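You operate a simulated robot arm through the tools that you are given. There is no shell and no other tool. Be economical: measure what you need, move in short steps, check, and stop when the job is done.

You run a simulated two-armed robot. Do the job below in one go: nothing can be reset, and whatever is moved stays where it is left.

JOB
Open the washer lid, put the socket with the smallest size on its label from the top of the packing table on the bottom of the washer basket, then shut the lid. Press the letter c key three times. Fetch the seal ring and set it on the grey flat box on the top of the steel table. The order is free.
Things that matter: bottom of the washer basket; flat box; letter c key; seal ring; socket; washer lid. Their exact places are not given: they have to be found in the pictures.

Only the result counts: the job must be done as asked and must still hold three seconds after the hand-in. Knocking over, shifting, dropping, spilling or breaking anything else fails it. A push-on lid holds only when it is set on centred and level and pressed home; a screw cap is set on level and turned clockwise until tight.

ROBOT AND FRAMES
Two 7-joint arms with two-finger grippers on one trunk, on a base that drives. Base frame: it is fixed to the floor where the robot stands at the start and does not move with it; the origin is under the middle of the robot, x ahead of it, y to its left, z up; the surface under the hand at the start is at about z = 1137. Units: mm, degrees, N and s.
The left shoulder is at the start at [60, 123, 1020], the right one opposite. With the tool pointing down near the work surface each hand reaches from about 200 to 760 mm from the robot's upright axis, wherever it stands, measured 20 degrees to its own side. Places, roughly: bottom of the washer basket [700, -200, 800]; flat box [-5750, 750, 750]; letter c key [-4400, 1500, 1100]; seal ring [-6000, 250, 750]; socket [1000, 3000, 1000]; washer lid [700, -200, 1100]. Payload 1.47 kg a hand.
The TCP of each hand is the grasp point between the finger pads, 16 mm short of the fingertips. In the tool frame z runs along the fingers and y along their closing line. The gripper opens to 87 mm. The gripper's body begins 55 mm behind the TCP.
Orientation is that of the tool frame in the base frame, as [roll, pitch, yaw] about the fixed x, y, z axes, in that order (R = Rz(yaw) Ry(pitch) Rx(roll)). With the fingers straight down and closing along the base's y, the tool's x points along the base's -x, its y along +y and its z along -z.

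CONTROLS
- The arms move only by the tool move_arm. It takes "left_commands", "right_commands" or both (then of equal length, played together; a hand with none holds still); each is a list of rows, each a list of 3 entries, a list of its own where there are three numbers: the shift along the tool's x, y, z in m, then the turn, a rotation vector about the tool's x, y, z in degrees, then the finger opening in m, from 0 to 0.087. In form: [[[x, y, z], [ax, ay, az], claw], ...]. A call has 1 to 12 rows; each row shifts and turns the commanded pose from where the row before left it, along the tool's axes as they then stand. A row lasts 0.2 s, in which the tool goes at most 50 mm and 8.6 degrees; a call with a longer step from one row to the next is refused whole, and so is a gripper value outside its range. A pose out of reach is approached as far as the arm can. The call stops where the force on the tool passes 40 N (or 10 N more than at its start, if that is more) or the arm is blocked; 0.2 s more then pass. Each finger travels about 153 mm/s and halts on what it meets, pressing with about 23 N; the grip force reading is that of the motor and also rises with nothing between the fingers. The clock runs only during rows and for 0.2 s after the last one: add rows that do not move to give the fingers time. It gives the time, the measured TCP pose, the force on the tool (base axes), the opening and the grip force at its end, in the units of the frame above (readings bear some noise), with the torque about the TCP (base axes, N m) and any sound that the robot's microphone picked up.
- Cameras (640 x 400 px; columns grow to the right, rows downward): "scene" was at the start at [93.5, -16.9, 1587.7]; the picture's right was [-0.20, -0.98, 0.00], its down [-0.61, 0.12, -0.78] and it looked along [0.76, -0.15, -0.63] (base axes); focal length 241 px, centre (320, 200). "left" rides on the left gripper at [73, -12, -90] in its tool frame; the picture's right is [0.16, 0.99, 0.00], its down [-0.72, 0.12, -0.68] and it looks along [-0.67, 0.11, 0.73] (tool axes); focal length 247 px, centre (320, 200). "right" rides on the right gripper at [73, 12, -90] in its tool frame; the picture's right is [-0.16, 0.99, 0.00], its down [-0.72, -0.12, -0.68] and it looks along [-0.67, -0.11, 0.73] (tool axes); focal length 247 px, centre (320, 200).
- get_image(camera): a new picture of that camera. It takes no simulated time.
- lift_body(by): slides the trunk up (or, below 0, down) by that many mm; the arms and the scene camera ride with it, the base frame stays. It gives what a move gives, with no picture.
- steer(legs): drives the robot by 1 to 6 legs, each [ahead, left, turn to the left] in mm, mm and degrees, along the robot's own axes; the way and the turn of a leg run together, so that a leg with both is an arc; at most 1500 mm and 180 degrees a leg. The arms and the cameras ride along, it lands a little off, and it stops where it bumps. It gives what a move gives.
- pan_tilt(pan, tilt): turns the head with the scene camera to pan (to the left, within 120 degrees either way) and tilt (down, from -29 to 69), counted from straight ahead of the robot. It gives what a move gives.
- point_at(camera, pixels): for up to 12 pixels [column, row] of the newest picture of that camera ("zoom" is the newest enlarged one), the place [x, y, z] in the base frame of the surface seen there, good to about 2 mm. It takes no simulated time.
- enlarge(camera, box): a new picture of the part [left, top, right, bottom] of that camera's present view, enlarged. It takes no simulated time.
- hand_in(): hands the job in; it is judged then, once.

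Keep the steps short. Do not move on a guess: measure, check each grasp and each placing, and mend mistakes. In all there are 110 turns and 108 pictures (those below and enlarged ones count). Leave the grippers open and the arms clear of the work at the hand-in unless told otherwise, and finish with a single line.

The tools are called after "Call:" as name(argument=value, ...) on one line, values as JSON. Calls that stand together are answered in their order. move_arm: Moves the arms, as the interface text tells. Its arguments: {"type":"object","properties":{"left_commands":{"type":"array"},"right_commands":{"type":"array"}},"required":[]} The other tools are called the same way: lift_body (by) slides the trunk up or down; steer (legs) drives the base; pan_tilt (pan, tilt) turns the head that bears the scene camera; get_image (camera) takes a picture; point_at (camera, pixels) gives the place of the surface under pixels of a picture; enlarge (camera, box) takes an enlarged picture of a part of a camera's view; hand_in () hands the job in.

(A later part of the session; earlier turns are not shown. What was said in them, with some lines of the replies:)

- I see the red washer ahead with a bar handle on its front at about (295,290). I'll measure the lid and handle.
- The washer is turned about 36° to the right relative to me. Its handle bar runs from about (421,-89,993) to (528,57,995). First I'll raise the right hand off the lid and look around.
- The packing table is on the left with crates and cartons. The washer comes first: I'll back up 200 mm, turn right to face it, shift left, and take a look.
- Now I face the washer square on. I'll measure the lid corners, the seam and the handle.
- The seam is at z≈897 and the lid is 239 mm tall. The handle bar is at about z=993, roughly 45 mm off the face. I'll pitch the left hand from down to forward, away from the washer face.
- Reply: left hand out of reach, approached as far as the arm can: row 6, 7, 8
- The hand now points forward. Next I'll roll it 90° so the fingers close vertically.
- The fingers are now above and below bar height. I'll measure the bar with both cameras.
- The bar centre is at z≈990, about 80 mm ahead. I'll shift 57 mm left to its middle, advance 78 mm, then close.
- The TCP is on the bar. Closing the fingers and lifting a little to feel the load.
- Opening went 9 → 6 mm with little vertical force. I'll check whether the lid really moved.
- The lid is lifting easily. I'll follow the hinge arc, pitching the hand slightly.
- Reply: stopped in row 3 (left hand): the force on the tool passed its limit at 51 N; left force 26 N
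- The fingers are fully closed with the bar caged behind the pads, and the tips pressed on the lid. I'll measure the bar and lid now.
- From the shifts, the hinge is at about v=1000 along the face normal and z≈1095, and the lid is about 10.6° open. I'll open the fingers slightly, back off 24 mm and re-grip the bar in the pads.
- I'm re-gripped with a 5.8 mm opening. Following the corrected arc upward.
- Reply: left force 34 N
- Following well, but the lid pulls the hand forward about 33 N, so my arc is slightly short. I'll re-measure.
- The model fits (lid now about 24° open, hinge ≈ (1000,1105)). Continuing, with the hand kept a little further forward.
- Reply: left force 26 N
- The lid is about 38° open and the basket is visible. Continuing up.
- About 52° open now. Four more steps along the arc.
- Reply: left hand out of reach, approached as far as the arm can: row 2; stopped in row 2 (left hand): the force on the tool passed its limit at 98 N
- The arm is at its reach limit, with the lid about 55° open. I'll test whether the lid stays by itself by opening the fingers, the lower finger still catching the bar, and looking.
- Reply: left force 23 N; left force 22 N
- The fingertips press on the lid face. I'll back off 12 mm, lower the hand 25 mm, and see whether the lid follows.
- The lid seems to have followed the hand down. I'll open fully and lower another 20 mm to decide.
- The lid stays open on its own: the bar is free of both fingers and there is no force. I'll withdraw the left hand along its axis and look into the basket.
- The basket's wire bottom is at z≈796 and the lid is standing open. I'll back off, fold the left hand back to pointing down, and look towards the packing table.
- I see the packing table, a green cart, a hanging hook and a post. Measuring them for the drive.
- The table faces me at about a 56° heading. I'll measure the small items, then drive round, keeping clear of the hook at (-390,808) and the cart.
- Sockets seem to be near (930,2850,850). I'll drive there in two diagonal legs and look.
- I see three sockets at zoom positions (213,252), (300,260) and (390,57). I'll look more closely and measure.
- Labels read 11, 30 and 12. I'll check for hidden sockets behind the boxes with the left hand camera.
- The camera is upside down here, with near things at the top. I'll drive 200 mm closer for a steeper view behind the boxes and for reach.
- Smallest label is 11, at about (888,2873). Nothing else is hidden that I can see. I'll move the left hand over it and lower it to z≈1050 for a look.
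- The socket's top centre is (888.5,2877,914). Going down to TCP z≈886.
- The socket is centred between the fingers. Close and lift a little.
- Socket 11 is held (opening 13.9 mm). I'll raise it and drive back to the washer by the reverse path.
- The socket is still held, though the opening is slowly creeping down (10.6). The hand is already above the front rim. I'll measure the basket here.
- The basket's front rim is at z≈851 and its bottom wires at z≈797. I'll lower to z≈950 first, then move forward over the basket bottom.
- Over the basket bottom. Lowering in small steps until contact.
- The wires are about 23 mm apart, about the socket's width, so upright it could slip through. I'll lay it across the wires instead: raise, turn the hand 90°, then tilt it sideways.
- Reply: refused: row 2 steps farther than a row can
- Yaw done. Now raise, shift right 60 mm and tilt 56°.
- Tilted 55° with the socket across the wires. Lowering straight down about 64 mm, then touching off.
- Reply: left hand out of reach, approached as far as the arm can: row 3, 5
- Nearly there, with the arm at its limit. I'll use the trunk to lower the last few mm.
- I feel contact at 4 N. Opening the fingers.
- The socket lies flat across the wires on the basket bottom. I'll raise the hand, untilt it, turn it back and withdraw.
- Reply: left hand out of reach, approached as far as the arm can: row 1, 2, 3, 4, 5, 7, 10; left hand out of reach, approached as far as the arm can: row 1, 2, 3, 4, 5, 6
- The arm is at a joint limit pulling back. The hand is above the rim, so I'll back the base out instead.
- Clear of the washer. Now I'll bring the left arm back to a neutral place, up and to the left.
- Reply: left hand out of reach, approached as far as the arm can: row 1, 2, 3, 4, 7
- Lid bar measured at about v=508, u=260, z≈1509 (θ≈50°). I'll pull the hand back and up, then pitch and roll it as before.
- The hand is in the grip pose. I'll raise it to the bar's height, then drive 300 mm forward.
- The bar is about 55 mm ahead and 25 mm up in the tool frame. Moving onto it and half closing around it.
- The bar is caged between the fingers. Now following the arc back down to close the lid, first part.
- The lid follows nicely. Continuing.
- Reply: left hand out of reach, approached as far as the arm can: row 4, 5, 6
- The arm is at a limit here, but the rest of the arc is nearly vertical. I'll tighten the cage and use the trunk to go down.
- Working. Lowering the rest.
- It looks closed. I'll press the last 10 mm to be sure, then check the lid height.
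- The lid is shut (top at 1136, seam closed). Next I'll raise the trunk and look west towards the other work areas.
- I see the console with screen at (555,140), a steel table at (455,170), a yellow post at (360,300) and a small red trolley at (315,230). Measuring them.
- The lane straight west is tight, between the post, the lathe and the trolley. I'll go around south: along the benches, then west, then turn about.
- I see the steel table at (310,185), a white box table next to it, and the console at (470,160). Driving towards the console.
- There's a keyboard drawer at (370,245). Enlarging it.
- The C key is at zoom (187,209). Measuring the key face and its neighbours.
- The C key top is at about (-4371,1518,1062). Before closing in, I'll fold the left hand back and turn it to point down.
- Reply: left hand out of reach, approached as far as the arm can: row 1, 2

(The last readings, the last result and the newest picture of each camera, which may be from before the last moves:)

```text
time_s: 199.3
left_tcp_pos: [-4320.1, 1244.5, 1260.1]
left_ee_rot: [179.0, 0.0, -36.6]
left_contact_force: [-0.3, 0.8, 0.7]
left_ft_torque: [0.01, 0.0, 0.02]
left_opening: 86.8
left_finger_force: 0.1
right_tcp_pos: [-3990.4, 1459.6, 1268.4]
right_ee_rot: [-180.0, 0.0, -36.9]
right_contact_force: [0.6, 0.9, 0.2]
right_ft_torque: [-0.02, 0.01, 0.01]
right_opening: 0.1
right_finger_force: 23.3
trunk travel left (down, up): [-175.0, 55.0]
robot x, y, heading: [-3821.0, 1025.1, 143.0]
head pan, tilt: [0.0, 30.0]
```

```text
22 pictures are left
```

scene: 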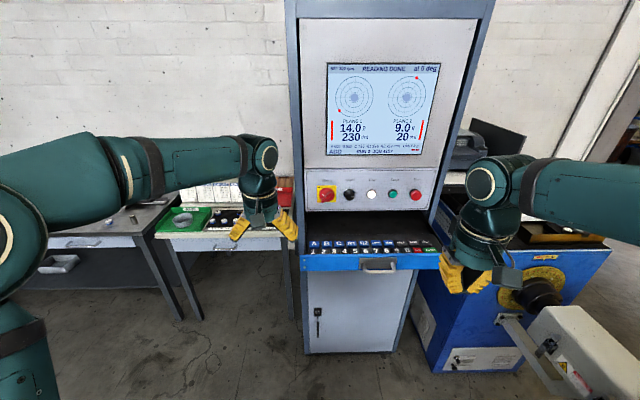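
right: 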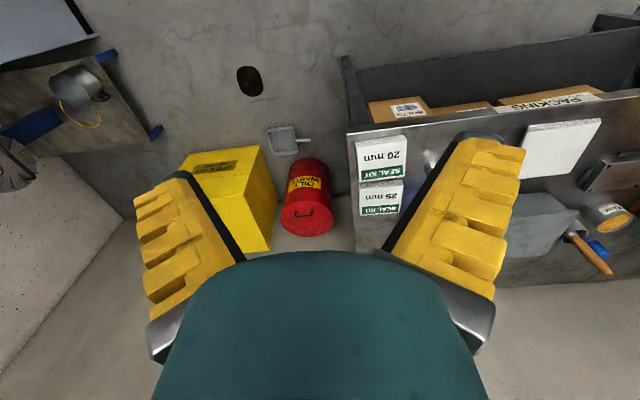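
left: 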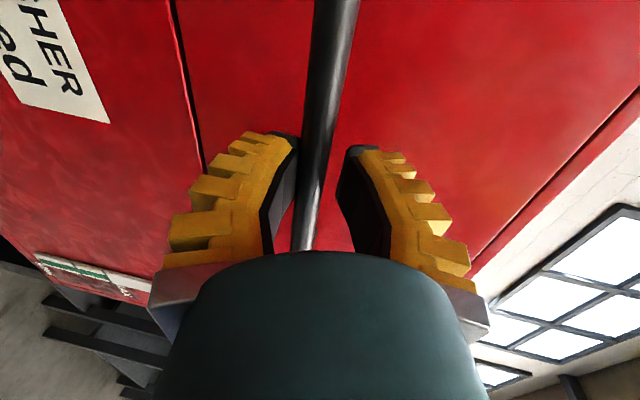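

Retract the left hand, then drive 200 mm ahead and 60 mm left so the right hand can reach C.

Call:
move_arm(left_commands=[[[0.045, 0, 0], [0, 0, 0], 0.087], [[0.045, 0, 0], [0, 0, 0], 0.087], [[0.045, 0, 0], [0, 0, 0], 0.087], [[0.045, 0, 0], [0, 0, 0], 0.087], [[0.04, 0, 0], [0, 0, 0], 0.087]])

Call:
steer(legs=[[200, 60, 1.2]])

Call:
pan_tilt(pan=-8, tilt=45)

Call:
enlarge(camera="scene", box=[220, 130, 420, 255])

```text
time_s: 200.5
left_tcp_pos: [-4135.4, 1109.9, 1259.7]
left_ee_rot: [178.8, 0.2, -36.5]
left_contact_force: [-0.4, -0.1, 0.1]
left_ft_torque: [0.0, 0.01, 0.0]
left_opening: 86.9
left_finger_force: 0.0
right_tcp_pos: [-3988.9, 1459.3, 1268.8]
right_ee_rot: [179.9, 0.0, -37.0]
right_contact_force: [-0.6, -0.2, 0.8]
right_ft_torque: [0.0, 0.02, 0.02]
right_opening: 0.0
right_finger_force: 23.6
trunk travel left (down, up): [-175.0, 55.0]
robot x, y, heading: [-3824.1, 1025.0, 143.0]
head pan, tilt: [0.0, 30.0]
```

```text
time_s: 202.2
left_tcp_pos: [-4334.9, 1176.6, 1260.0]
left_ee_rot: [178.9, 0.2, -35.6]
left_contact_force: [-0.5, 0.5, 0.1]
left_ft_torque: [-0.05, -0.04, 0.04]
left_opening: 86.8
left_finger_force: 0.0
right_tcp_pos: [-4191.6, 1528.0, 1267.4]
right_ee_rot: [-179.9, -0.1, -36.1]
right_contact_force: [-0.2, 0.5, 0.3]
right_ft_torque: [0.0, -0.02, 0.01]
right_opening: 0.1
right_finger_force: 23.5
trunk travel left (down, up): [-175.0, 55.0]
robot x, y, heading: [-4018.7, 1097.1, 143.9]
head pan, tilt: [0.0, 30.0]
```

```text
time_s: 202.9
left_tcp_pos: [-4333.8, 1176.9, 1259.8]
left_ee_rot: [178.9, 0.0, -35.7]
left_contact_force: [-0.2, -0.5, 0.3]
left_ft_torque: [-0.01, 0.03, 0.0]
left_opening: 87.0
left_finger_force: 0.1
right_tcp_pos: [-4190.3, 1526.3, 1268.8]
right_ee_rot: [-179.9, 0.0, -36.1]
right_contact_force: [0.2, -1.0, 0.0]
right_ft_torque: [0.04, 0.01, -0.02]
right_opening: 0.1
right_finger_force: 23.0
trunk travel left (down, up): [-175.0, 55.0]
robot x, y, heading: [-4015.8, 1097.9, 143.8]
head pan, tilt: [-8.0, 45.0]
```

```text
3.20 times, centred on (320, 192) of scene
```

zoom: 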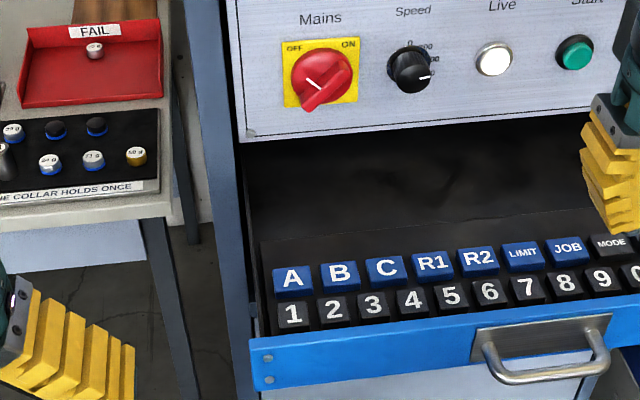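

Call:
point_at(camera="zoom", pixels=[[386, 268], [370, 263], [400, 260], [372, 277], [403, 274], [340, 274], [432, 263], [374, 303], [412, 298], [386, 282], [386, 250]])

```text
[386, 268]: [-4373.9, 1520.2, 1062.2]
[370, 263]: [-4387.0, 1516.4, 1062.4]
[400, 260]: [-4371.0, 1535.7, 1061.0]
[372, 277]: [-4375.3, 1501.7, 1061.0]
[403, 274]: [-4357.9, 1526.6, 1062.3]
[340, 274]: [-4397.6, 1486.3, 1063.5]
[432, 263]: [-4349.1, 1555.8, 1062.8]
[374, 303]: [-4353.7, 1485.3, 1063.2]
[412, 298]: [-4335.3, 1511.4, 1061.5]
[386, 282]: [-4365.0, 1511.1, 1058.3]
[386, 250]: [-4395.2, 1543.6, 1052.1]
```

C is centred at (-4373,1520,1062). Moving the closed right fingers above it to TCP z≈1100 (tips at 1084).

Call:
move_arm(right_commands=[[[-0.0364, 0.0281, 0], [0, 0, 0], 0.0], [[-0.0364, 0.0281, 0], [0, 0, 0], 0.0], [[-0.0364, 0.0281, 0], [0, 0, 0], 0.0], [[-0.0364, 0.0281, 0], [0, 0, 0], 0.0], [[0, 0, 0.042], [0, 0, 0], 0.0], [[0, 0, 0.042], [0, 0, 0], 0.0], [[0, 0, 0.042], [0, 0, 0], 0.0], [[0, 0, 0.042], [0, 0, 0], 0.0], [[0, 0, 0], [0, 0, 0], 0.0]])

Call:
enlarge(camera="scene", box=[240, 150, 400, 260])

Call:
get_image(camera="right")

```text
time_s: 204.9
left_tcp_pos: [-4332.1, 1175.7, 1260.1]
left_ee_rot: [179.0, 0.1, -35.7]
left_contact_force: [0.4, -0.4, -0.8]
left_ft_torque: [0.01, 0.03, 0.0]
left_opening: 87.2
left_finger_force: 0.1
right_tcp_pos: [-4375.5, 1518.4, 1098.8]
right_ee_rot: [179.9, 0.0, -36.2]
right_contact_force: [-0.9, -0.3, 0.2]
right_ft_torque: [0.01, -0.03, -0.03]
right_opening: 0.0
right_finger_force: 22.9
trunk travel left (down, up): [-175.0, 55.0]
robot x, y, heading: [-4015.3, 1092.8, 144.0]
head pan, tilt: [-8.0, 45.0]
```

```text
3.64 times, centred on (320, 205) of scene
```

zoom: 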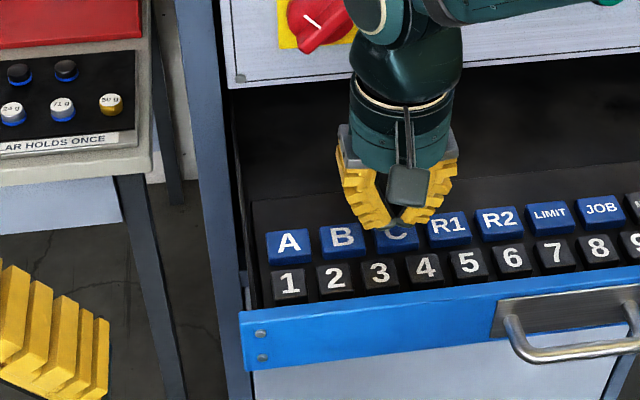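

```text
19 pictures are left
```

right: 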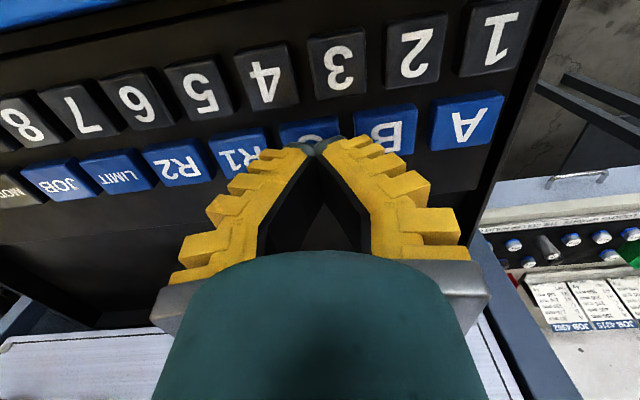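

The tips are right above C. Pressing once, gently in small steps.

Call:
move_arm(right_commands=[[[0, 0, 0.018], [0, 0, 0], 0.0], [[0, 0, 0.003], [0, 0, 0], 0.0], [[0, 0, 0.002], [0, 0, 0], 0.0], [[0, 0, 0.002], [0, 0, 0], 0.0]])

```text
time_s: 205.9
left_tcp_pos: [-4333.1, 1175.6, 1260.4]
left_ee_rot: [179.0, 0.1, -35.8]
left_contact_force: [-0.8, -0.8, -0.8]
left_ft_torque: [-0.02, 0.04, -0.04]
left_opening: 87.3
left_finger_force: 0.1
right_tcp_pos: [-4374.5, 1521.1, 1076.0]
right_ee_rot: [180.0, 0.1, -36.0]
right_contact_force: [-0.6, -0.4, 1.6]
right_ft_torque: [0.0, 0.05, 0.04]
right_opening: 6.0
right_finger_force: 28.0
trunk travel left (down, up): [-175.0, 55.0]
robot x, y, heading: [-4015.3, 1094.4, 144.0]
head pan, tilt: [-8.0, 45.0]
```

Contact has just begun (1.6 N). Pressing on in 1–2 mm steps.

Call:
move_arm(right_commands=[[[0, 0, 0.001], [0, 0, 0], 0.0], [[0, 0, 0.001], [0, 0, 0], 0.0], [[0, 0, 0.001], [0, 0, 0], 0.0]])

```text
time_s: 206.7
left_tcp_pos: [-4332.4, 1176.2, 1261.1]
left_ee_rot: [179.0, 0.0, -35.7]
left_contact_force: [0.2, 0.2, 0.2]
left_ft_torque: [0.01, 0.0, -0.01]
left_opening: 87.0
left_finger_force: 0.0
right_tcp_pos: [-4374.0, 1520.3, 1072.3]
right_ee_rot: [-179.9, 0.0, -36.2]
right_contact_force: [1.6, 0.5, 2.2]
right_ft_torque: [-0.01, 0.0, 0.03]
right_opening: 6.0
right_finger_force: 27.8
trunk travel left (down, up): [-175.0, 55.0]
robot x, y, heading: [-4019.6, 1092.1, 143.9]
head pan, tilt: [-8.0, 45.0]
heard: click
```

A click at TCP z≈1072. Release fully, then press a second time.

Call:
move_arm(right_commands=[[[0, 0, -0.014], [0, 0, 0], 0.0], [[0, 0, 0], [0, 0, 0], 0.0], [[0, 0, 0], [0, 0, 0], 0.0]])

Call:
move_arm(right_commands=[[[0, 0, 0.009], [0, 0, 0], 0.0], [[0, 0, 0.003], [0, 0, 0], 0.0], [[0, 0, 0.002], [0, 0, 0], 0.0], [[0, 0, 0], [0, 0, 0], 0.0]])

```text
time_s: 207.5
left_tcp_pos: [-4333.7, 1176.1, 1259.9]
left_ee_rot: [179.1, 0.1, -35.6]
left_contact_force: [0.8, -0.1, 0.0]
left_ft_torque: [-0.02, 0.0, 0.02]
left_opening: 87.1
left_finger_force: 0.1
right_tcp_pos: [-4375.5, 1520.7, 1086.3]
right_ee_rot: [-180.0, 0.0, -36.1]
right_contact_force: [-0.8, 0.2, 0.0]
right_ft_torque: [-0.01, -0.01, -0.02]
right_opening: 0.0
right_finger_force: 28.0
trunk travel left (down, up): [-175.0, 55.0]
robot x, y, heading: [-4017.4, 1096.2, 144.0]
head pan, tilt: [-8.0, 45.0]
```

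```text
time_s: 208.5
left_tcp_pos: [-4333.5, 1176.2, 1260.2]
left_ee_rot: [179.0, 0.2, -35.8]
left_contact_force: [0.1, -1.0, -0.2]
left_ft_torque: [-0.02, -0.02, -0.01]
left_opening: 87.3
left_finger_force: 0.0
right_tcp_pos: [-4375.4, 1521.5, 1072.8]
right_ee_rot: [180.0, 0.0, -36.0]
right_contact_force: [-0.7, -0.3, 3.1]
right_ft_torque: [-0.01, -0.01, 0.01]
right_opening: 6.0
right_finger_force: 28.1
trunk travel left (down, up): [-175.0, 55.0]
robot x, y, heading: [-4016.3, 1098.8, 143.9]
head pan, tilt: [-8.0, 45.0]
heard: click
```

Second click. Release and press the third time, then lift well clear.

Call:
move_arm(right_commands=[[[0, 0, -0.014], [0, 0, 0], 0.0], [[0, 0, 0], [0, 0, 0], 0.0], [[0, 0, 0], [0, 0, 0], 0.0]])

Call:
move_arm(right_commands=[[[0, 0, 0.009], [0, 0, 0], 0.0], [[0, 0, 0.003], [0, 0, 0], 0.0], [[0, 0, 0.002], [0, 0, 0], 0.0], [[0, 0, 0], [0, 0, 0], 0.0]])

Call:
move_arm(right_commands=[[[0, 0, -0.03], [0, 0, 0], 0.0], [[0, 0, -0.045], [0, 0, 0], 0.0], [[0, 0, -0.045], [0, 0, 0], 0.0], [[0.03, 0, -0.03], [0, 0, 0], 0.0], [[0.045, 0, 0], [0, 0, 0], 0.0], [[0.045, 0, 0], [0, 0, 0], 0.0]])

```text
time_s: 209.3
left_tcp_pos: [-4334.9, 1176.3, 1259.5]
left_ee_rot: [178.9, 0.0, -35.7]
left_contact_force: [-0.3, 0.3, 0.5]
left_ft_torque: [-0.05, 0.0, 0.0]
left_opening: 87.0
left_finger_force: 0.0
right_tcp_pos: [-4375.6, 1522.8, 1086.4]
right_ee_rot: [-180.0, 0.1, -36.1]
right_contact_force: [-1.1, 0.0, -0.4]
right_ft_torque: [0.0, -0.01, 0.03]
right_opening: 0.1
right_finger_force: 28.2
trunk travel left (down, up): [-175.0, 55.0]
robot x, y, heading: [-4014.8, 1095.8, 144.1]
head pan, tilt: [-8.0, 45.0]
```

```text
time_s: 210.3
left_tcp_pos: [-4333.3, 1176.7, 1260.3]
left_ee_rot: [179.0, 0.2, -35.7]
left_contact_force: [-0.3, 0.3, -0.1]
left_ft_torque: [-0.01, 0.04, 0.0]
left_opening: 87.1
left_finger_force: 0.0
right_tcp_pos: [-4373.7, 1522.7, 1071.4]
right_ee_rot: [180.0, 0.0, -36.1]
right_contact_force: [-1.0, 0.7, 2.8]
right_ft_torque: [0.03, 0.03, 0.02]
right_opening: 5.9
right_finger_force: 27.6
trunk travel left (down, up): [-175.0, 55.0]
robot x, y, heading: [-4016.4, 1093.7, 143.7]
head pan, tilt: [-8.0, 45.0]
heard: click
```

```text
time_s: 211.7
left_tcp_pos: [-4332.4, 1174.9, 1260.9]
left_ee_rot: [179.0, 0.2, -35.6]
left_contact_force: [0.2, -0.5, -0.3]
left_ft_torque: [-0.02, 0.01, 0.01]
left_opening: 87.1
left_finger_force: 0.0
right_tcp_pos: [-4271.2, 1447.9, 1219.9]
right_ee_rot: [-179.9, 0.0, -36.1]
right_contact_force: [-0.5, -0.1, 0.8]
right_ft_torque: [0.03, 0.05, -0.01]
right_opening: 0.0
right_finger_force: 27.8
trunk travel left (down, up): [-175.0, 55.0]
robot x, y, heading: [-4012.5, 1095.9, 143.9]
head pan, tilt: [-8.0, 45.0]
```

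All three clicks heard. Now I'll move left along the wall to the steel table and look.

Call:
steer(legs=[[-150, 0, 0], [0, 1400, 0], [350, 0, 0.5]])

Call:
pan_tilt(pan=0, tilt=30)

Call:
get_image(camera="scene")

```text
time_s: 227.2
left_tcp_pos: [-5335.8, 134.1, 1260.6]
left_ee_rot: [178.9, 0.1, -35.5]
left_contact_force: [-1.1, 0.6, -0.5]
left_ft_torque: [0.0, -0.01, 0.01]
left_opening: 86.8
left_finger_force: 0.0
right_tcp_pos: [-5276.4, 407.0, 1218.2]
right_ee_rot: [-180.0, -0.1, -35.9]
right_contact_force: [-0.5, -0.1, -0.2]
right_ft_torque: [-0.02, 0.0, -0.02]
right_opening: 0.1
right_finger_force: 27.8
trunk travel left (down, up): [-175.0, 55.0]
robot x, y, heading: [-5015.3, 54.8, 144.1]
head pan, tilt: [-8.0, 45.0]
```

```text
time_s: 228.0
left_tcp_pos: [-5334.9, 133.4, 1259.8]
left_ee_rot: [179.0, 0.1, -35.5]
left_contact_force: [0.5, -0.7, 0.4]
left_ft_torque: [0.01, -0.01, 0.04]
left_opening: 86.9
left_finger_force: 0.1
right_tcp_pos: [-5276.2, 406.3, 1220.3]
right_ee_rot: [-180.0, -0.2, -35.9]
right_contact_force: [0.2, -0.3, -0.7]
right_ft_torque: [-0.02, -0.01, 0.05]
right_opening: 0.0
right_finger_force: 28.6
trunk travel left (down, up): [-175.0, 55.0]
robot x, y, heading: [-5018.0, 58.1, 144.4]
head pan, tilt: [0.0, 30.0]
```

```text
18 pictures are left
```

scene: 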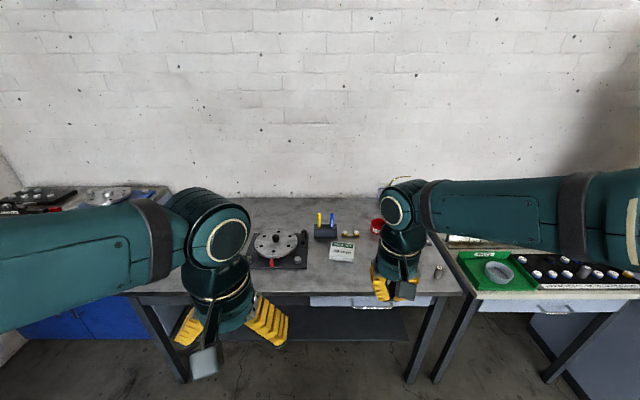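

Call:
enlarge(camera="scene", box=[230, 180, 470, 300])

Call:
get_image(camera="left")

```text
2.67 times, centred on (350, 240) of scene
```

zoom: 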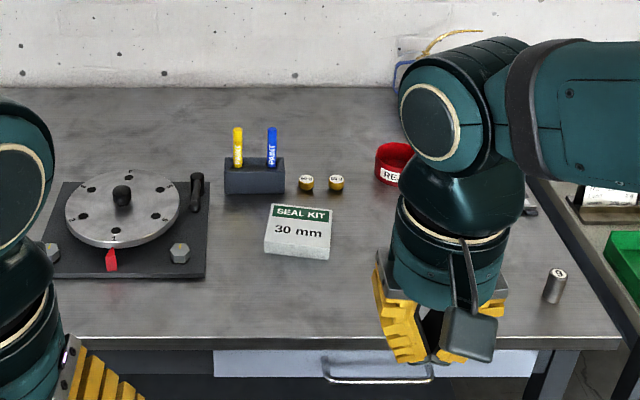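

```text
16 pictures are left
```

left: 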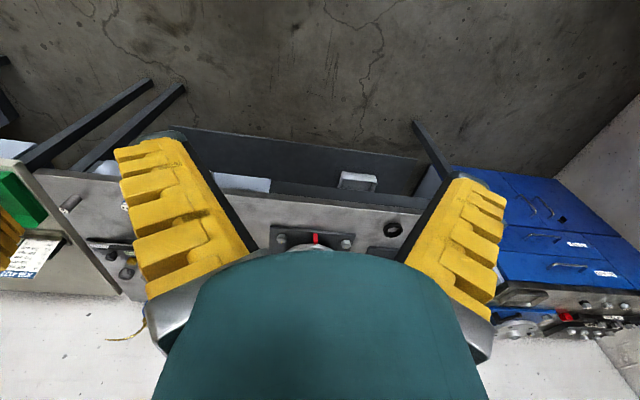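

The black ring in the left picture at (392,229) looks like the seal ring. Measuring it, the table and the Seal Kit box.

Call:
point_at(camera="left", pixels=[[383, 229], [392, 222], [402, 230], [392, 230], [392, 237], [365, 225], [360, 180]])

Call:
point_at(camera="zoom", pixels=[[300, 230], [272, 207], [330, 212], [268, 250], [330, 255], [300, 290]])

Call:
enlarge(camera="left", box=[240, 150, 480, 260])

```text
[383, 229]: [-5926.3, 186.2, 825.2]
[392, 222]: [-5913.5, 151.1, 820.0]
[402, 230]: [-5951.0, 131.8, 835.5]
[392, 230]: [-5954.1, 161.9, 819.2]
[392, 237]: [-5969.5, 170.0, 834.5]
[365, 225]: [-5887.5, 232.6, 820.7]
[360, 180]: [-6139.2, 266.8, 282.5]
```

```text
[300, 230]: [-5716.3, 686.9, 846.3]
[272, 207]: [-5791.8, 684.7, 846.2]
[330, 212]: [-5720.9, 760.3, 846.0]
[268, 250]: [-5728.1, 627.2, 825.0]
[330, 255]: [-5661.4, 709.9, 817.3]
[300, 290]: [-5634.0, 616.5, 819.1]
```

```text
2.67 times, centred on (360, 205) of left
```

zoom: 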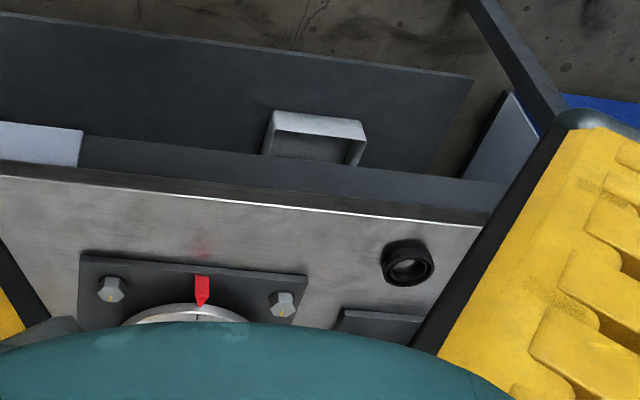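

The ring is near the front edge at about (-5940,157). The Seal Kit box at (-5720,690,846) matches the flat box place. I'll move 325 mm left and 270 mm ahead, and check.

Call:
steer(legs=[[0, 325, 0], [270, 0, 0]])

Call:
pan_tilt(pan=-15, tilt=45)

Call:
get_image(camera="scene")

```text
time_s: 232.9
left_tcp_pos: [-5739.3, 21.3, 1261.3]
left_ee_rot: [179.1, 0.2, -35.1]
left_contact_force: [0.1, -0.8, -0.7]
left_ft_torque: [0.01, -0.02, -0.04]
left_opening: 86.7
left_finger_force: 0.0
right_tcp_pos: [-5681.6, 297.1, 1219.1]
right_ee_rot: [180.0, -0.1, -35.5]
right_contact_force: [-0.2, 0.6, -1.2]
right_ft_torque: [0.02, 0.02, 0.02]
right_opening: 0.1
right_finger_force: 28.3
trunk travel left (down, up): [-175.0, 55.0]
robot x, y, heading: [-5419.8, -53.8, 144.5]
head pan, tilt: [0.0, 30.0]
```

```text
time_s: 233.7
left_tcp_pos: [-5738.8, 20.8, 1260.5]
left_ee_rot: [179.0, 0.1, -35.0]
left_contact_force: [0.2, 0.0, 0.6]
left_ft_torque: [0.0, -0.01, 0.0]
left_opening: 87.0
left_finger_force: 0.1
right_tcp_pos: [-5679.6, 294.5, 1219.1]
right_ee_rot: [-180.0, 0.0, -35.4]
right_contact_force: [0.8, 0.2, 0.5]
right_ft_torque: [0.01, -0.01, -0.01]
right_opening: 0.0
right_finger_force: 27.9
trunk travel left (down, up): [-175.0, 55.0]
robot x, y, heading: [-5419.9, -56.1, 144.5]
head pan, tilt: [-15.0, 45.0]
```

```text
14 pictures are left
```

scene: 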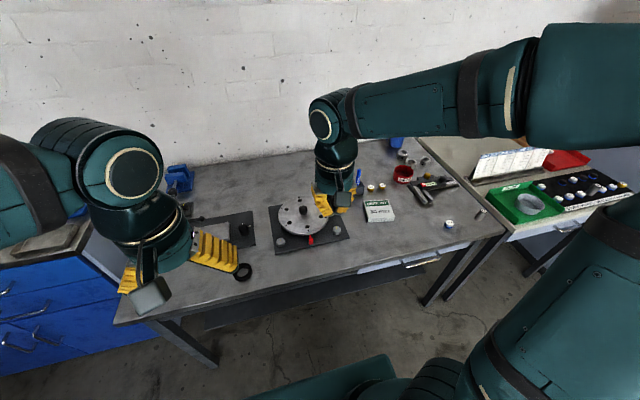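

Call:
enlarge(camera="scene", box=[160, 150, 420, 310])

Call:
point_at(camera="zoom", pixels=[[190, 300], [222, 300], [208, 287], [208, 315], [208, 300], [530, 148], [500, 135], [570, 130], [520, 170], [575, 165], [190, 200], [500, 300]])

```text
2.46 times, centred on (290, 230) of scene
```

zoom: 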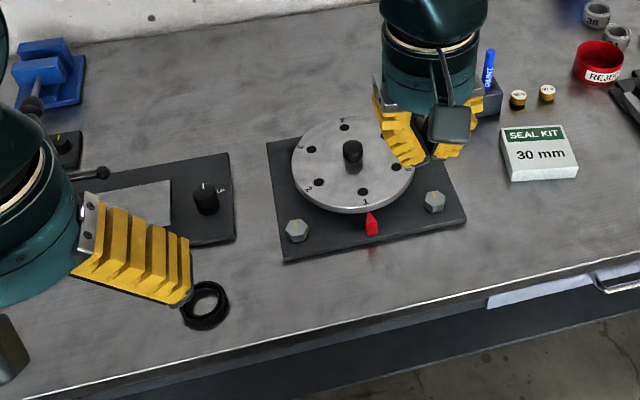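

```text
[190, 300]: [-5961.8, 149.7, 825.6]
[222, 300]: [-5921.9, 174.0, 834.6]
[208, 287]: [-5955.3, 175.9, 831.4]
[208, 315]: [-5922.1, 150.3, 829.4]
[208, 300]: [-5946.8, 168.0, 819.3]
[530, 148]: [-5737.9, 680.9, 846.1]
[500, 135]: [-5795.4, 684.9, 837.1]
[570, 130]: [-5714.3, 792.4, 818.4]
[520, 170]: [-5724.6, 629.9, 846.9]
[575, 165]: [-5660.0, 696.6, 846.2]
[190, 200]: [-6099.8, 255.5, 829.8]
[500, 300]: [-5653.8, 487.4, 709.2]
```

Ring centre is about (-5939.5,162), top z 835 on table 819. Box top centre is about (-5724,693,846). Moving the left hand above the ring to z≈960.

Call:
move_arm(left_commands=[[[-0.041, 0, 0.015], [0, 0, 0], 0.087], [[-0.041, 0, 0.015], [0, 0, 0], 0.087], [[-0.041, 0, 0.015], [0, 0, 0], 0.087], [[-0.041, 0, 0.015], [0, 0, 0], 0.087], [[-0.041, 0, 0.015], [0, 0, 0], 0.087], [[-0.04, 0, 0.015], [0, 0, 0], 0.087], [[0, 0, 0.045], [0, 0, 0], 0.087], [[0, 0, 0.045], [0, 0, 0], 0.087], [[0, 0, 0.045], [0, 0, 0], 0.087], [[0, 0, 0.045], [0, 0, 0], 0.087], [[0, 0, 0.03], [0, 0, 0], 0.087]])

Call:
get_image(camera="left")

```text
time_s: 236.1
left_tcp_pos: [-5942.1, 157.6, 962.1]
left_ee_rot: [179.0, 0.1, -35.1]
left_contact_force: [-0.4, 0.4, -0.5]
left_ft_torque: [0.04, 0.03, 0.0]
left_opening: 86.9
left_finger_force: 0.2
right_tcp_pos: [-5681.4, 293.9, 1218.2]
right_ee_rot: [-180.0, 0.0, -35.6]
right_contact_force: [-0.4, -0.1, 0.1]
right_ft_torque: [-0.01, 0.04, -0.03]
right_opening: 0.1
right_finger_force: 28.1
trunk travel left (down, up): [-175.0, 55.0]
robot x, y, heading: [-5423.0, -55.0, 144.7]
head pan, tilt: [-15.0, 45.0]
```

```text
12 pictures are left
```

left: 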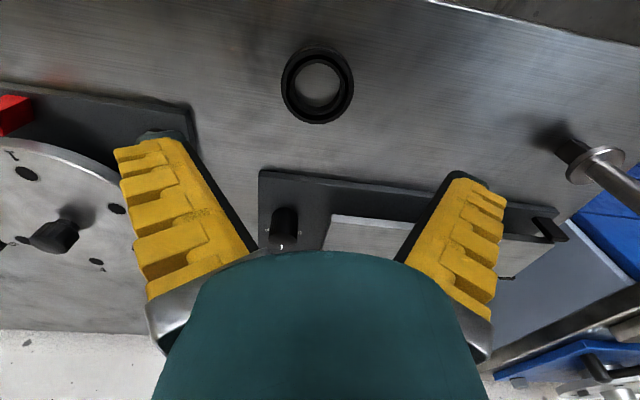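

Call:
point_at(camera="left", pixels=[[288, 90], [347, 90], [318, 118], [318, 56], [318, 88], [283, 82], [353, 82]])

```text
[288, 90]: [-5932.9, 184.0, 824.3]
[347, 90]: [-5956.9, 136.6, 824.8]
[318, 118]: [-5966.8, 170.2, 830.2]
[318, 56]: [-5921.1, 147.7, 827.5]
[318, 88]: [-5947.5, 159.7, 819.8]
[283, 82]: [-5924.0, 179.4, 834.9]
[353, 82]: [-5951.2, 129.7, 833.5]
```

The ring is centred under the hand with about 58 mm outer diameter. Going down to TCP z≈838 and closing.

Call:
move_arm(left_commands=[[[0, 0, 0.042], [0, 0, 0], 0.087], [[0, 0, 0.042], [0, 0, 0], 0.087], [[0, 0, 0.03], [0, 0, 0], 0.087], [[0, 0, 0.009], [0, 0, 0], 0.087], [[0, 0, 0], [0, 0, 0], 0.087], [[0, 0, 0], [0, 0, 0], 0.065], [[0, 0, 0], [0, 0, 0], 0.05], [[0, 0, 0], [0, 0, 0], 0.04], [[0, 0, 0], [0, 0, 0], 0.03]])

Call:
get_image(camera="left")

```text
time_s: 238.1
left_tcp_pos: [-5941.7, 156.4, 838.9]
left_ee_rot: [178.9, 0.1, -35.1]
left_contact_force: [0.5, 1.4, 4.5]
left_ft_torque: [0.16, 0.0, -0.05]
left_opening: 53.7
left_finger_force: 22.6
right_tcp_pos: [-5680.8, 295.0, 1219.2]
right_ee_rot: [-180.0, 0.1, -35.6]
right_contact_force: [0.9, -0.3, 0.0]
right_ft_torque: [-0.02, 0.04, 0.03]
right_opening: 0.2
right_finger_force: 28.1
trunk travel left (down, up): [-175.0, 55.0]
robot x, y, heading: [-5419.1, -59.4, 144.6]
head pan, tilt: [-15.0, 45.0]
```

```text
11 pictures are left
```

left: 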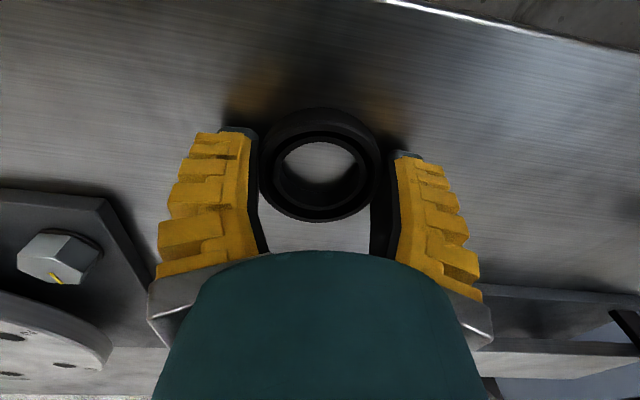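

Gripped at 53.7 mm. Lifting to z≈1000 and checking.

Call:
move_arm(left_commands=[[[0, 0, -0.02], [0, 0, 0], 0.03], [[0, 0, -0.045], [0, 0, 0], 0.03], [[0, 0, -0.045], [0, 0, 0], 0.03], [[0, 0, -0.045], [0, 0, 0], 0.03], [[0, 0, -0.02], [0, 0, 0], 0.03]])

Call:
steer(legs=[[0, -562, 0], [60, 0, 0]])

Call:
get_image(camera="left")

```text
time_s: 239.3
left_tcp_pos: [-5938.7, 158.4, 1015.9]
left_ee_rot: [179.0, 0.1, -35.1]
left_contact_force: [0.5, 0.1, -0.3]
left_ft_torque: [0.03, 0.0, -0.01]
left_opening: 52.0
left_finger_force: 23.0
right_tcp_pos: [-5680.5, 295.1, 1220.1]
right_ee_rot: [-180.0, 0.0, -35.6]
right_contact_force: [0.6, -0.3, 0.7]
right_ft_torque: [-0.02, -0.01, 0.01]
right_opening: 0.2
right_finger_force: 28.3
trunk travel left (down, up): [-175.0, 55.0]
robot x, y, heading: [-5420.4, -56.4, 144.3]
head pan, tilt: [-15.0, 45.0]
```

```text
time_s: 245.3
left_tcp_pos: [-5659.8, 654.0, 1013.4]
left_ee_rot: [178.9, 0.0, -35.5]
left_contact_force: [-0.6, 0.4, -0.7]
left_ft_torque: [0.01, -0.05, 0.0]
left_opening: 50.8
left_finger_force: 22.7
right_tcp_pos: [-5399.5, 788.6, 1218.7]
right_ee_rot: [179.9, -0.1, -35.9]
right_contact_force: [-1.3, 0.7, 0.4]
right_ft_torque: [-0.03, -0.03, 0.0]
right_opening: 0.0
right_finger_force: 28.0
trunk travel left (down, up): [-175.0, 55.0]
robot x, y, heading: [-5141.8, 436.7, 144.1]
head pan, tilt: [-15.0, 45.0]
```

```text
10 pictures are left
```

left: 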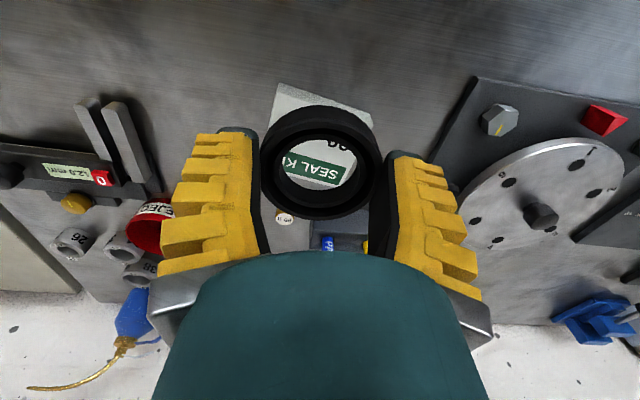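

The ring is held firm above the box. I'll check the box corners once more from this camera.

Call:
point_at(camera="left", pixels=[[280, 87], [373, 105], [320, 172], [268, 130], [300, 95], [327, 243]])

Call:
move_arm(left_commands=[[[-0.0375, 0.0028, 0], [0, 0, 0], 0.03], [[-0.0375, 0.0028, 0], [0, 0, 0], 0.03], [[0, 0, 0.04], [0, 0, 0], 0.03], [[0, 0, 0.04], [0, 0, 0], 0.03]])

Call:
enlarge(camera="scene", box=[180, 150, 400, 300])

```text
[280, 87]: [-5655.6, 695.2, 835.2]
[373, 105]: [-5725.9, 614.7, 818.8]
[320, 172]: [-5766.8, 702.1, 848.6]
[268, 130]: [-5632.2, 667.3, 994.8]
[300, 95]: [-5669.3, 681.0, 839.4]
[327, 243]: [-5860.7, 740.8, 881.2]
```

```text
time_s: 246.3
left_tcp_pos: [-5722.1, 689.6, 935.4]
left_ee_rot: [179.0, 0.0, -35.5]
left_contact_force: [-0.2, -0.4, -0.3]
left_ft_torque: [-0.02, -0.02, -0.05]
left_opening: 50.8
left_finger_force: 22.7
right_tcp_pos: [-5399.5, 787.9, 1218.3]
right_ee_rot: [-180.0, -0.1, -35.9]
right_contact_force: [0.3, -0.1, 0.6]
right_ft_torque: [0.01, -0.02, 0.02]
right_opening: 0.1
right_finger_force: 27.9
trunk travel left (down, up): [-175.0, 55.0]
robot x, y, heading: [-5137.7, 430.8, 144.0]
head pan, tilt: [-15.0, 45.0]
```

```text
2.67 times, centred on (290, 225) of scene
```

zoom: 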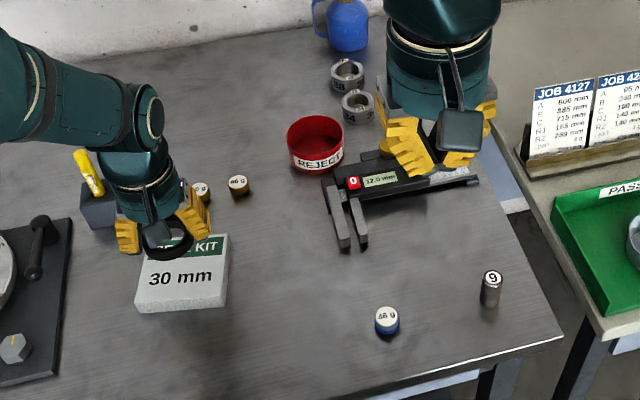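

The ring is over the box. Lowering until it touches.

Call:
move_arm(left_commands=[[[0, 0, 0.04], [0, 0, 0], 0.03], [[0, 0, 0.02], [0, 0, 0], 0.03], [[0, 0, 0.004], [0, 0, 0], 0.03], [[0, 0, 0.002], [0, 0, 0], 0.03], [[0, 0, 0], [0, 0, 0], 0.03]])

Call:
get_image(camera="left")

```text
time_s: 247.5
left_tcp_pos: [-5724.0, 690.2, 869.9]
left_ee_rot: [179.0, 0.1, -35.6]
left_contact_force: [-0.5, -0.4, 0.5]
left_ft_torque: [-0.02, -0.03, -0.01]
left_opening: 50.4
left_finger_force: 22.8
right_tcp_pos: [-5399.4, 788.4, 1219.5]
right_ee_rot: [-179.9, -0.1, -35.8]
right_contact_force: [-0.3, -0.5, 0.2]
right_ft_torque: [0.01, 0.0, 0.01]
right_opening: 0.1
right_finger_force: 28.2
trunk travel left (down, up): [-175.0, 55.0]
robot x, y, heading: [-5139.6, 432.8, 144.2]
head pan, tilt: [-15.0, 45.0]
```

```text
8 pictures are left
```

left: 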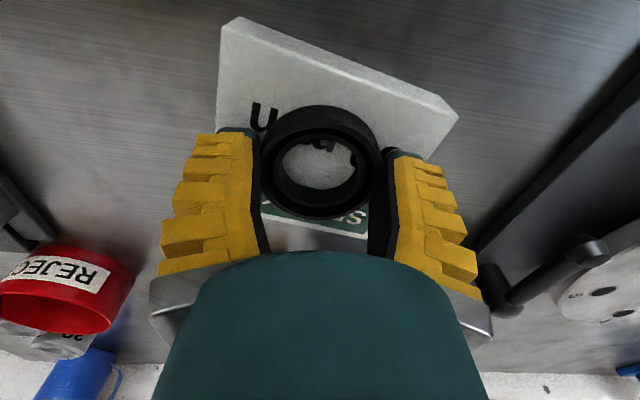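

No contact yet. Lowering another 6 mm in 1.5 mm steps.

Call:
move_arm(left_commands=[[[0, 0, 0.0015], [0, 0, 0], 0.03], [[0, 0, 0.0015], [0, 0, 0], 0.03], [[0, 0, 0.0015], [0, 0, 0], 0.03]])

```text
time_s: 248.3
left_tcp_pos: [-5721.7, 692.0, 867.3]
left_ee_rot: [179.0, 0.5, -35.5]
left_contact_force: [0.1, 1.5, 23.4]
left_ft_torque: [-0.13, 0.12, -0.18]
left_opening: 55.2
left_finger_force: 22.6
right_tcp_pos: [-5397.3, 787.0, 1220.7]
right_ee_rot: [179.9, 0.0, -36.0]
right_contact_force: [-0.5, 0.4, 0.7]
right_ft_torque: [0.03, 0.02, 0.0]
right_opening: 0.0
right_finger_force: 28.0
trunk travel left (down, up): [-175.0, 55.0]
robot x, y, heading: [-5141.8, 431.3, 144.1]
head pan, tilt: [-15.0, 45.0]
```

Firm contact (23 N). Easing up 1.5 mm and opening slowly.

Call:
move_arm(left_commands=[[[0, 0, -0.0015], [0, 0, 0], 0.05], [[0, 0, 0], [0, 0, 0], 0.06], [[0, 0, 0], [0, 0, 0], 0.07], [[0, 0, 0], [0, 0, 0], 0.087], [[0, 0, 0], [0, 0, 0], 0.087]])

Call:
get_image(camera="left")

```text
time_s: 249.5
left_tcp_pos: [-5724.4, 689.9, 865.5]
left_ee_rot: [179.0, 0.1, -35.5]
left_contact_force: [-0.6, 0.3, -0.6]
left_ft_torque: [0.03, -0.02, 0.03]
left_opening: 87.0
left_finger_force: 0.0
right_tcp_pos: [-5400.0, 788.6, 1217.9]
right_ee_rot: [-179.9, -0.1, -35.9]
right_contact_force: [0.4, -0.6, -0.1]
right_ft_torque: [-0.04, 0.01, 0.0]
right_opening: 0.0
right_finger_force: 28.5
trunk travel left (down, up): [-175.0, 55.0]
robot x, y, heading: [-5140.1, 432.2, 144.0]
head pan, tilt: [-15.0, 45.0]
```

```text
7 pictures are left
```

left: 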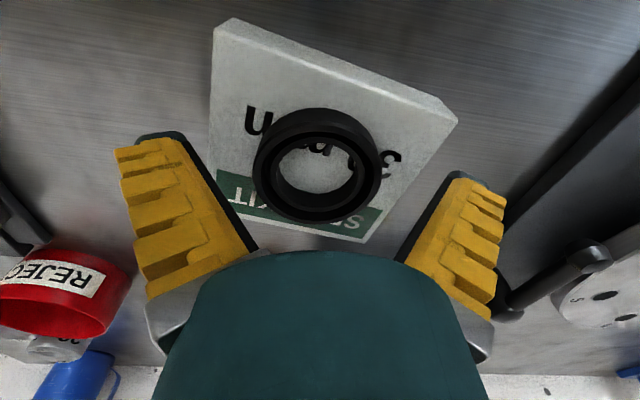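

The ring lies flat in the middle of the box. I'll lift straight up, open the right gripper, and back away.

Call:
move_arm(left_commands=[[[0, 0, -0.04], [0, 0, 0], 0.087], [[0, 0, -0.045], [0, 0, 0], 0.087], [[0, 0, -0.045], [0, 0, 0], 0.087], [[0, 0, -0.045], [0, 0, 0], 0.087], [[0, 0, -0.045], [0, 0, 0], 0.087], [[0, 0, -0.045], [0, 0, 0], 0.087]], right_commands=[[[0, 0, 0], [0, 0, 0], 0.03], [[0, 0, 0], [0, 0, 0], 0.06], [[0, 0, 0], [0, 0, 0], 0.087], [[0, 0, 0], [0, 0, 0], 0.087], [[0, 0, 0], [0, 0, 0], 0.087], [[0, 0, 0], [0, 0, 0], 0.087]])

Call:
steer(legs=[[-400, 0, 0]])

Call:
pan_tilt(pan=0, tilt=30)

Call:
enlarge(camera="scene", box=[200, 150, 440, 300])

```text
time_s: 250.9
left_tcp_pos: [-5719.2, 693.6, 1132.8]
left_ee_rot: [179.0, 0.0, -35.5]
left_contact_force: [-0.1, -0.5, 0.7]
left_ft_torque: [-0.01, 0.01, 0.01]
left_opening: 87.2
left_finger_force: 0.1
right_tcp_pos: [-5396.9, 786.7, 1219.8]
right_ee_rot: [179.9, 0.0, -36.0]
right_contact_force: [1.0, -0.6, 0.4]
right_ft_torque: [0.01, 0.02, -0.04]
right_opening: 86.9
right_finger_force: 0.0
trunk travel left (down, up): [-175.0, 55.0]
robot x, y, heading: [-5141.6, 430.7, 144.4]
head pan, tilt: [-15.0, 45.0]
```

```text
time_s: 253.4
left_tcp_pos: [-5389.4, 453.7, 1133.4]
left_ee_rot: [179.0, 0.1, -35.5]
left_contact_force: [0.3, -0.1, 0.2]
left_ft_torque: [0.01, 0.02, 0.07]
left_opening: 87.1
left_finger_force: 0.2
right_tcp_pos: [-5068.1, 547.2, 1218.8]
right_ee_rot: [180.0, 0.1, -36.0]
right_contact_force: [-0.6, -0.5, 0.1]
right_ft_torque: [0.01, 0.04, -0.01]
right_opening: 86.7
right_finger_force: 0.1
trunk travel left (down, up): [-175.0, 55.0]
robot x, y, heading: [-4807.8, 195.4, 144.0]
head pan, tilt: [-15.0, 45.0]
```

```text
time_s: 254.2
left_tcp_pos: [-5390.5, 454.2, 1132.6]
left_ee_rot: [179.0, 0.1, -35.5]
left_contact_force: [0.0, -0.4, 0.2]
left_ft_torque: [-0.01, 0.0, 0.03]
left_opening: 87.0
left_finger_force: 0.0
right_tcp_pos: [-5069.1, 548.3, 1219.3]
right_ee_rot: [-179.9, -0.1, -35.9]
right_contact_force: [0.3, 0.9, -0.3]
right_ft_torque: [0.0, -0.02, 0.01]
right_opening: 87.2
right_finger_force: 0.1
trunk travel left (down, up): [-175.0, 55.0]
robot x, y, heading: [-4815.8, 198.6, 144.1]
head pan, tilt: [0.0, 30.0]
```

```text
2.67 times, centred on (320, 225) of scene
```

zoom: 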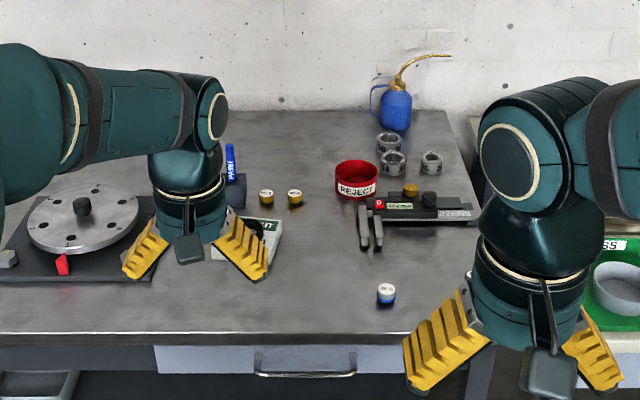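

The ring sits on the box, the other items are undisturbed, the grippers are open and the arms are clear. Handing in.

Call:
hand_in()

```text
The job is handed in.
```

The size 11 socket is lying on the bottom of the washer basket with the lid shut, the C key was pressed three times (three clicks heard), and the seal ring is on the grey Seal Kit box on the steel table.
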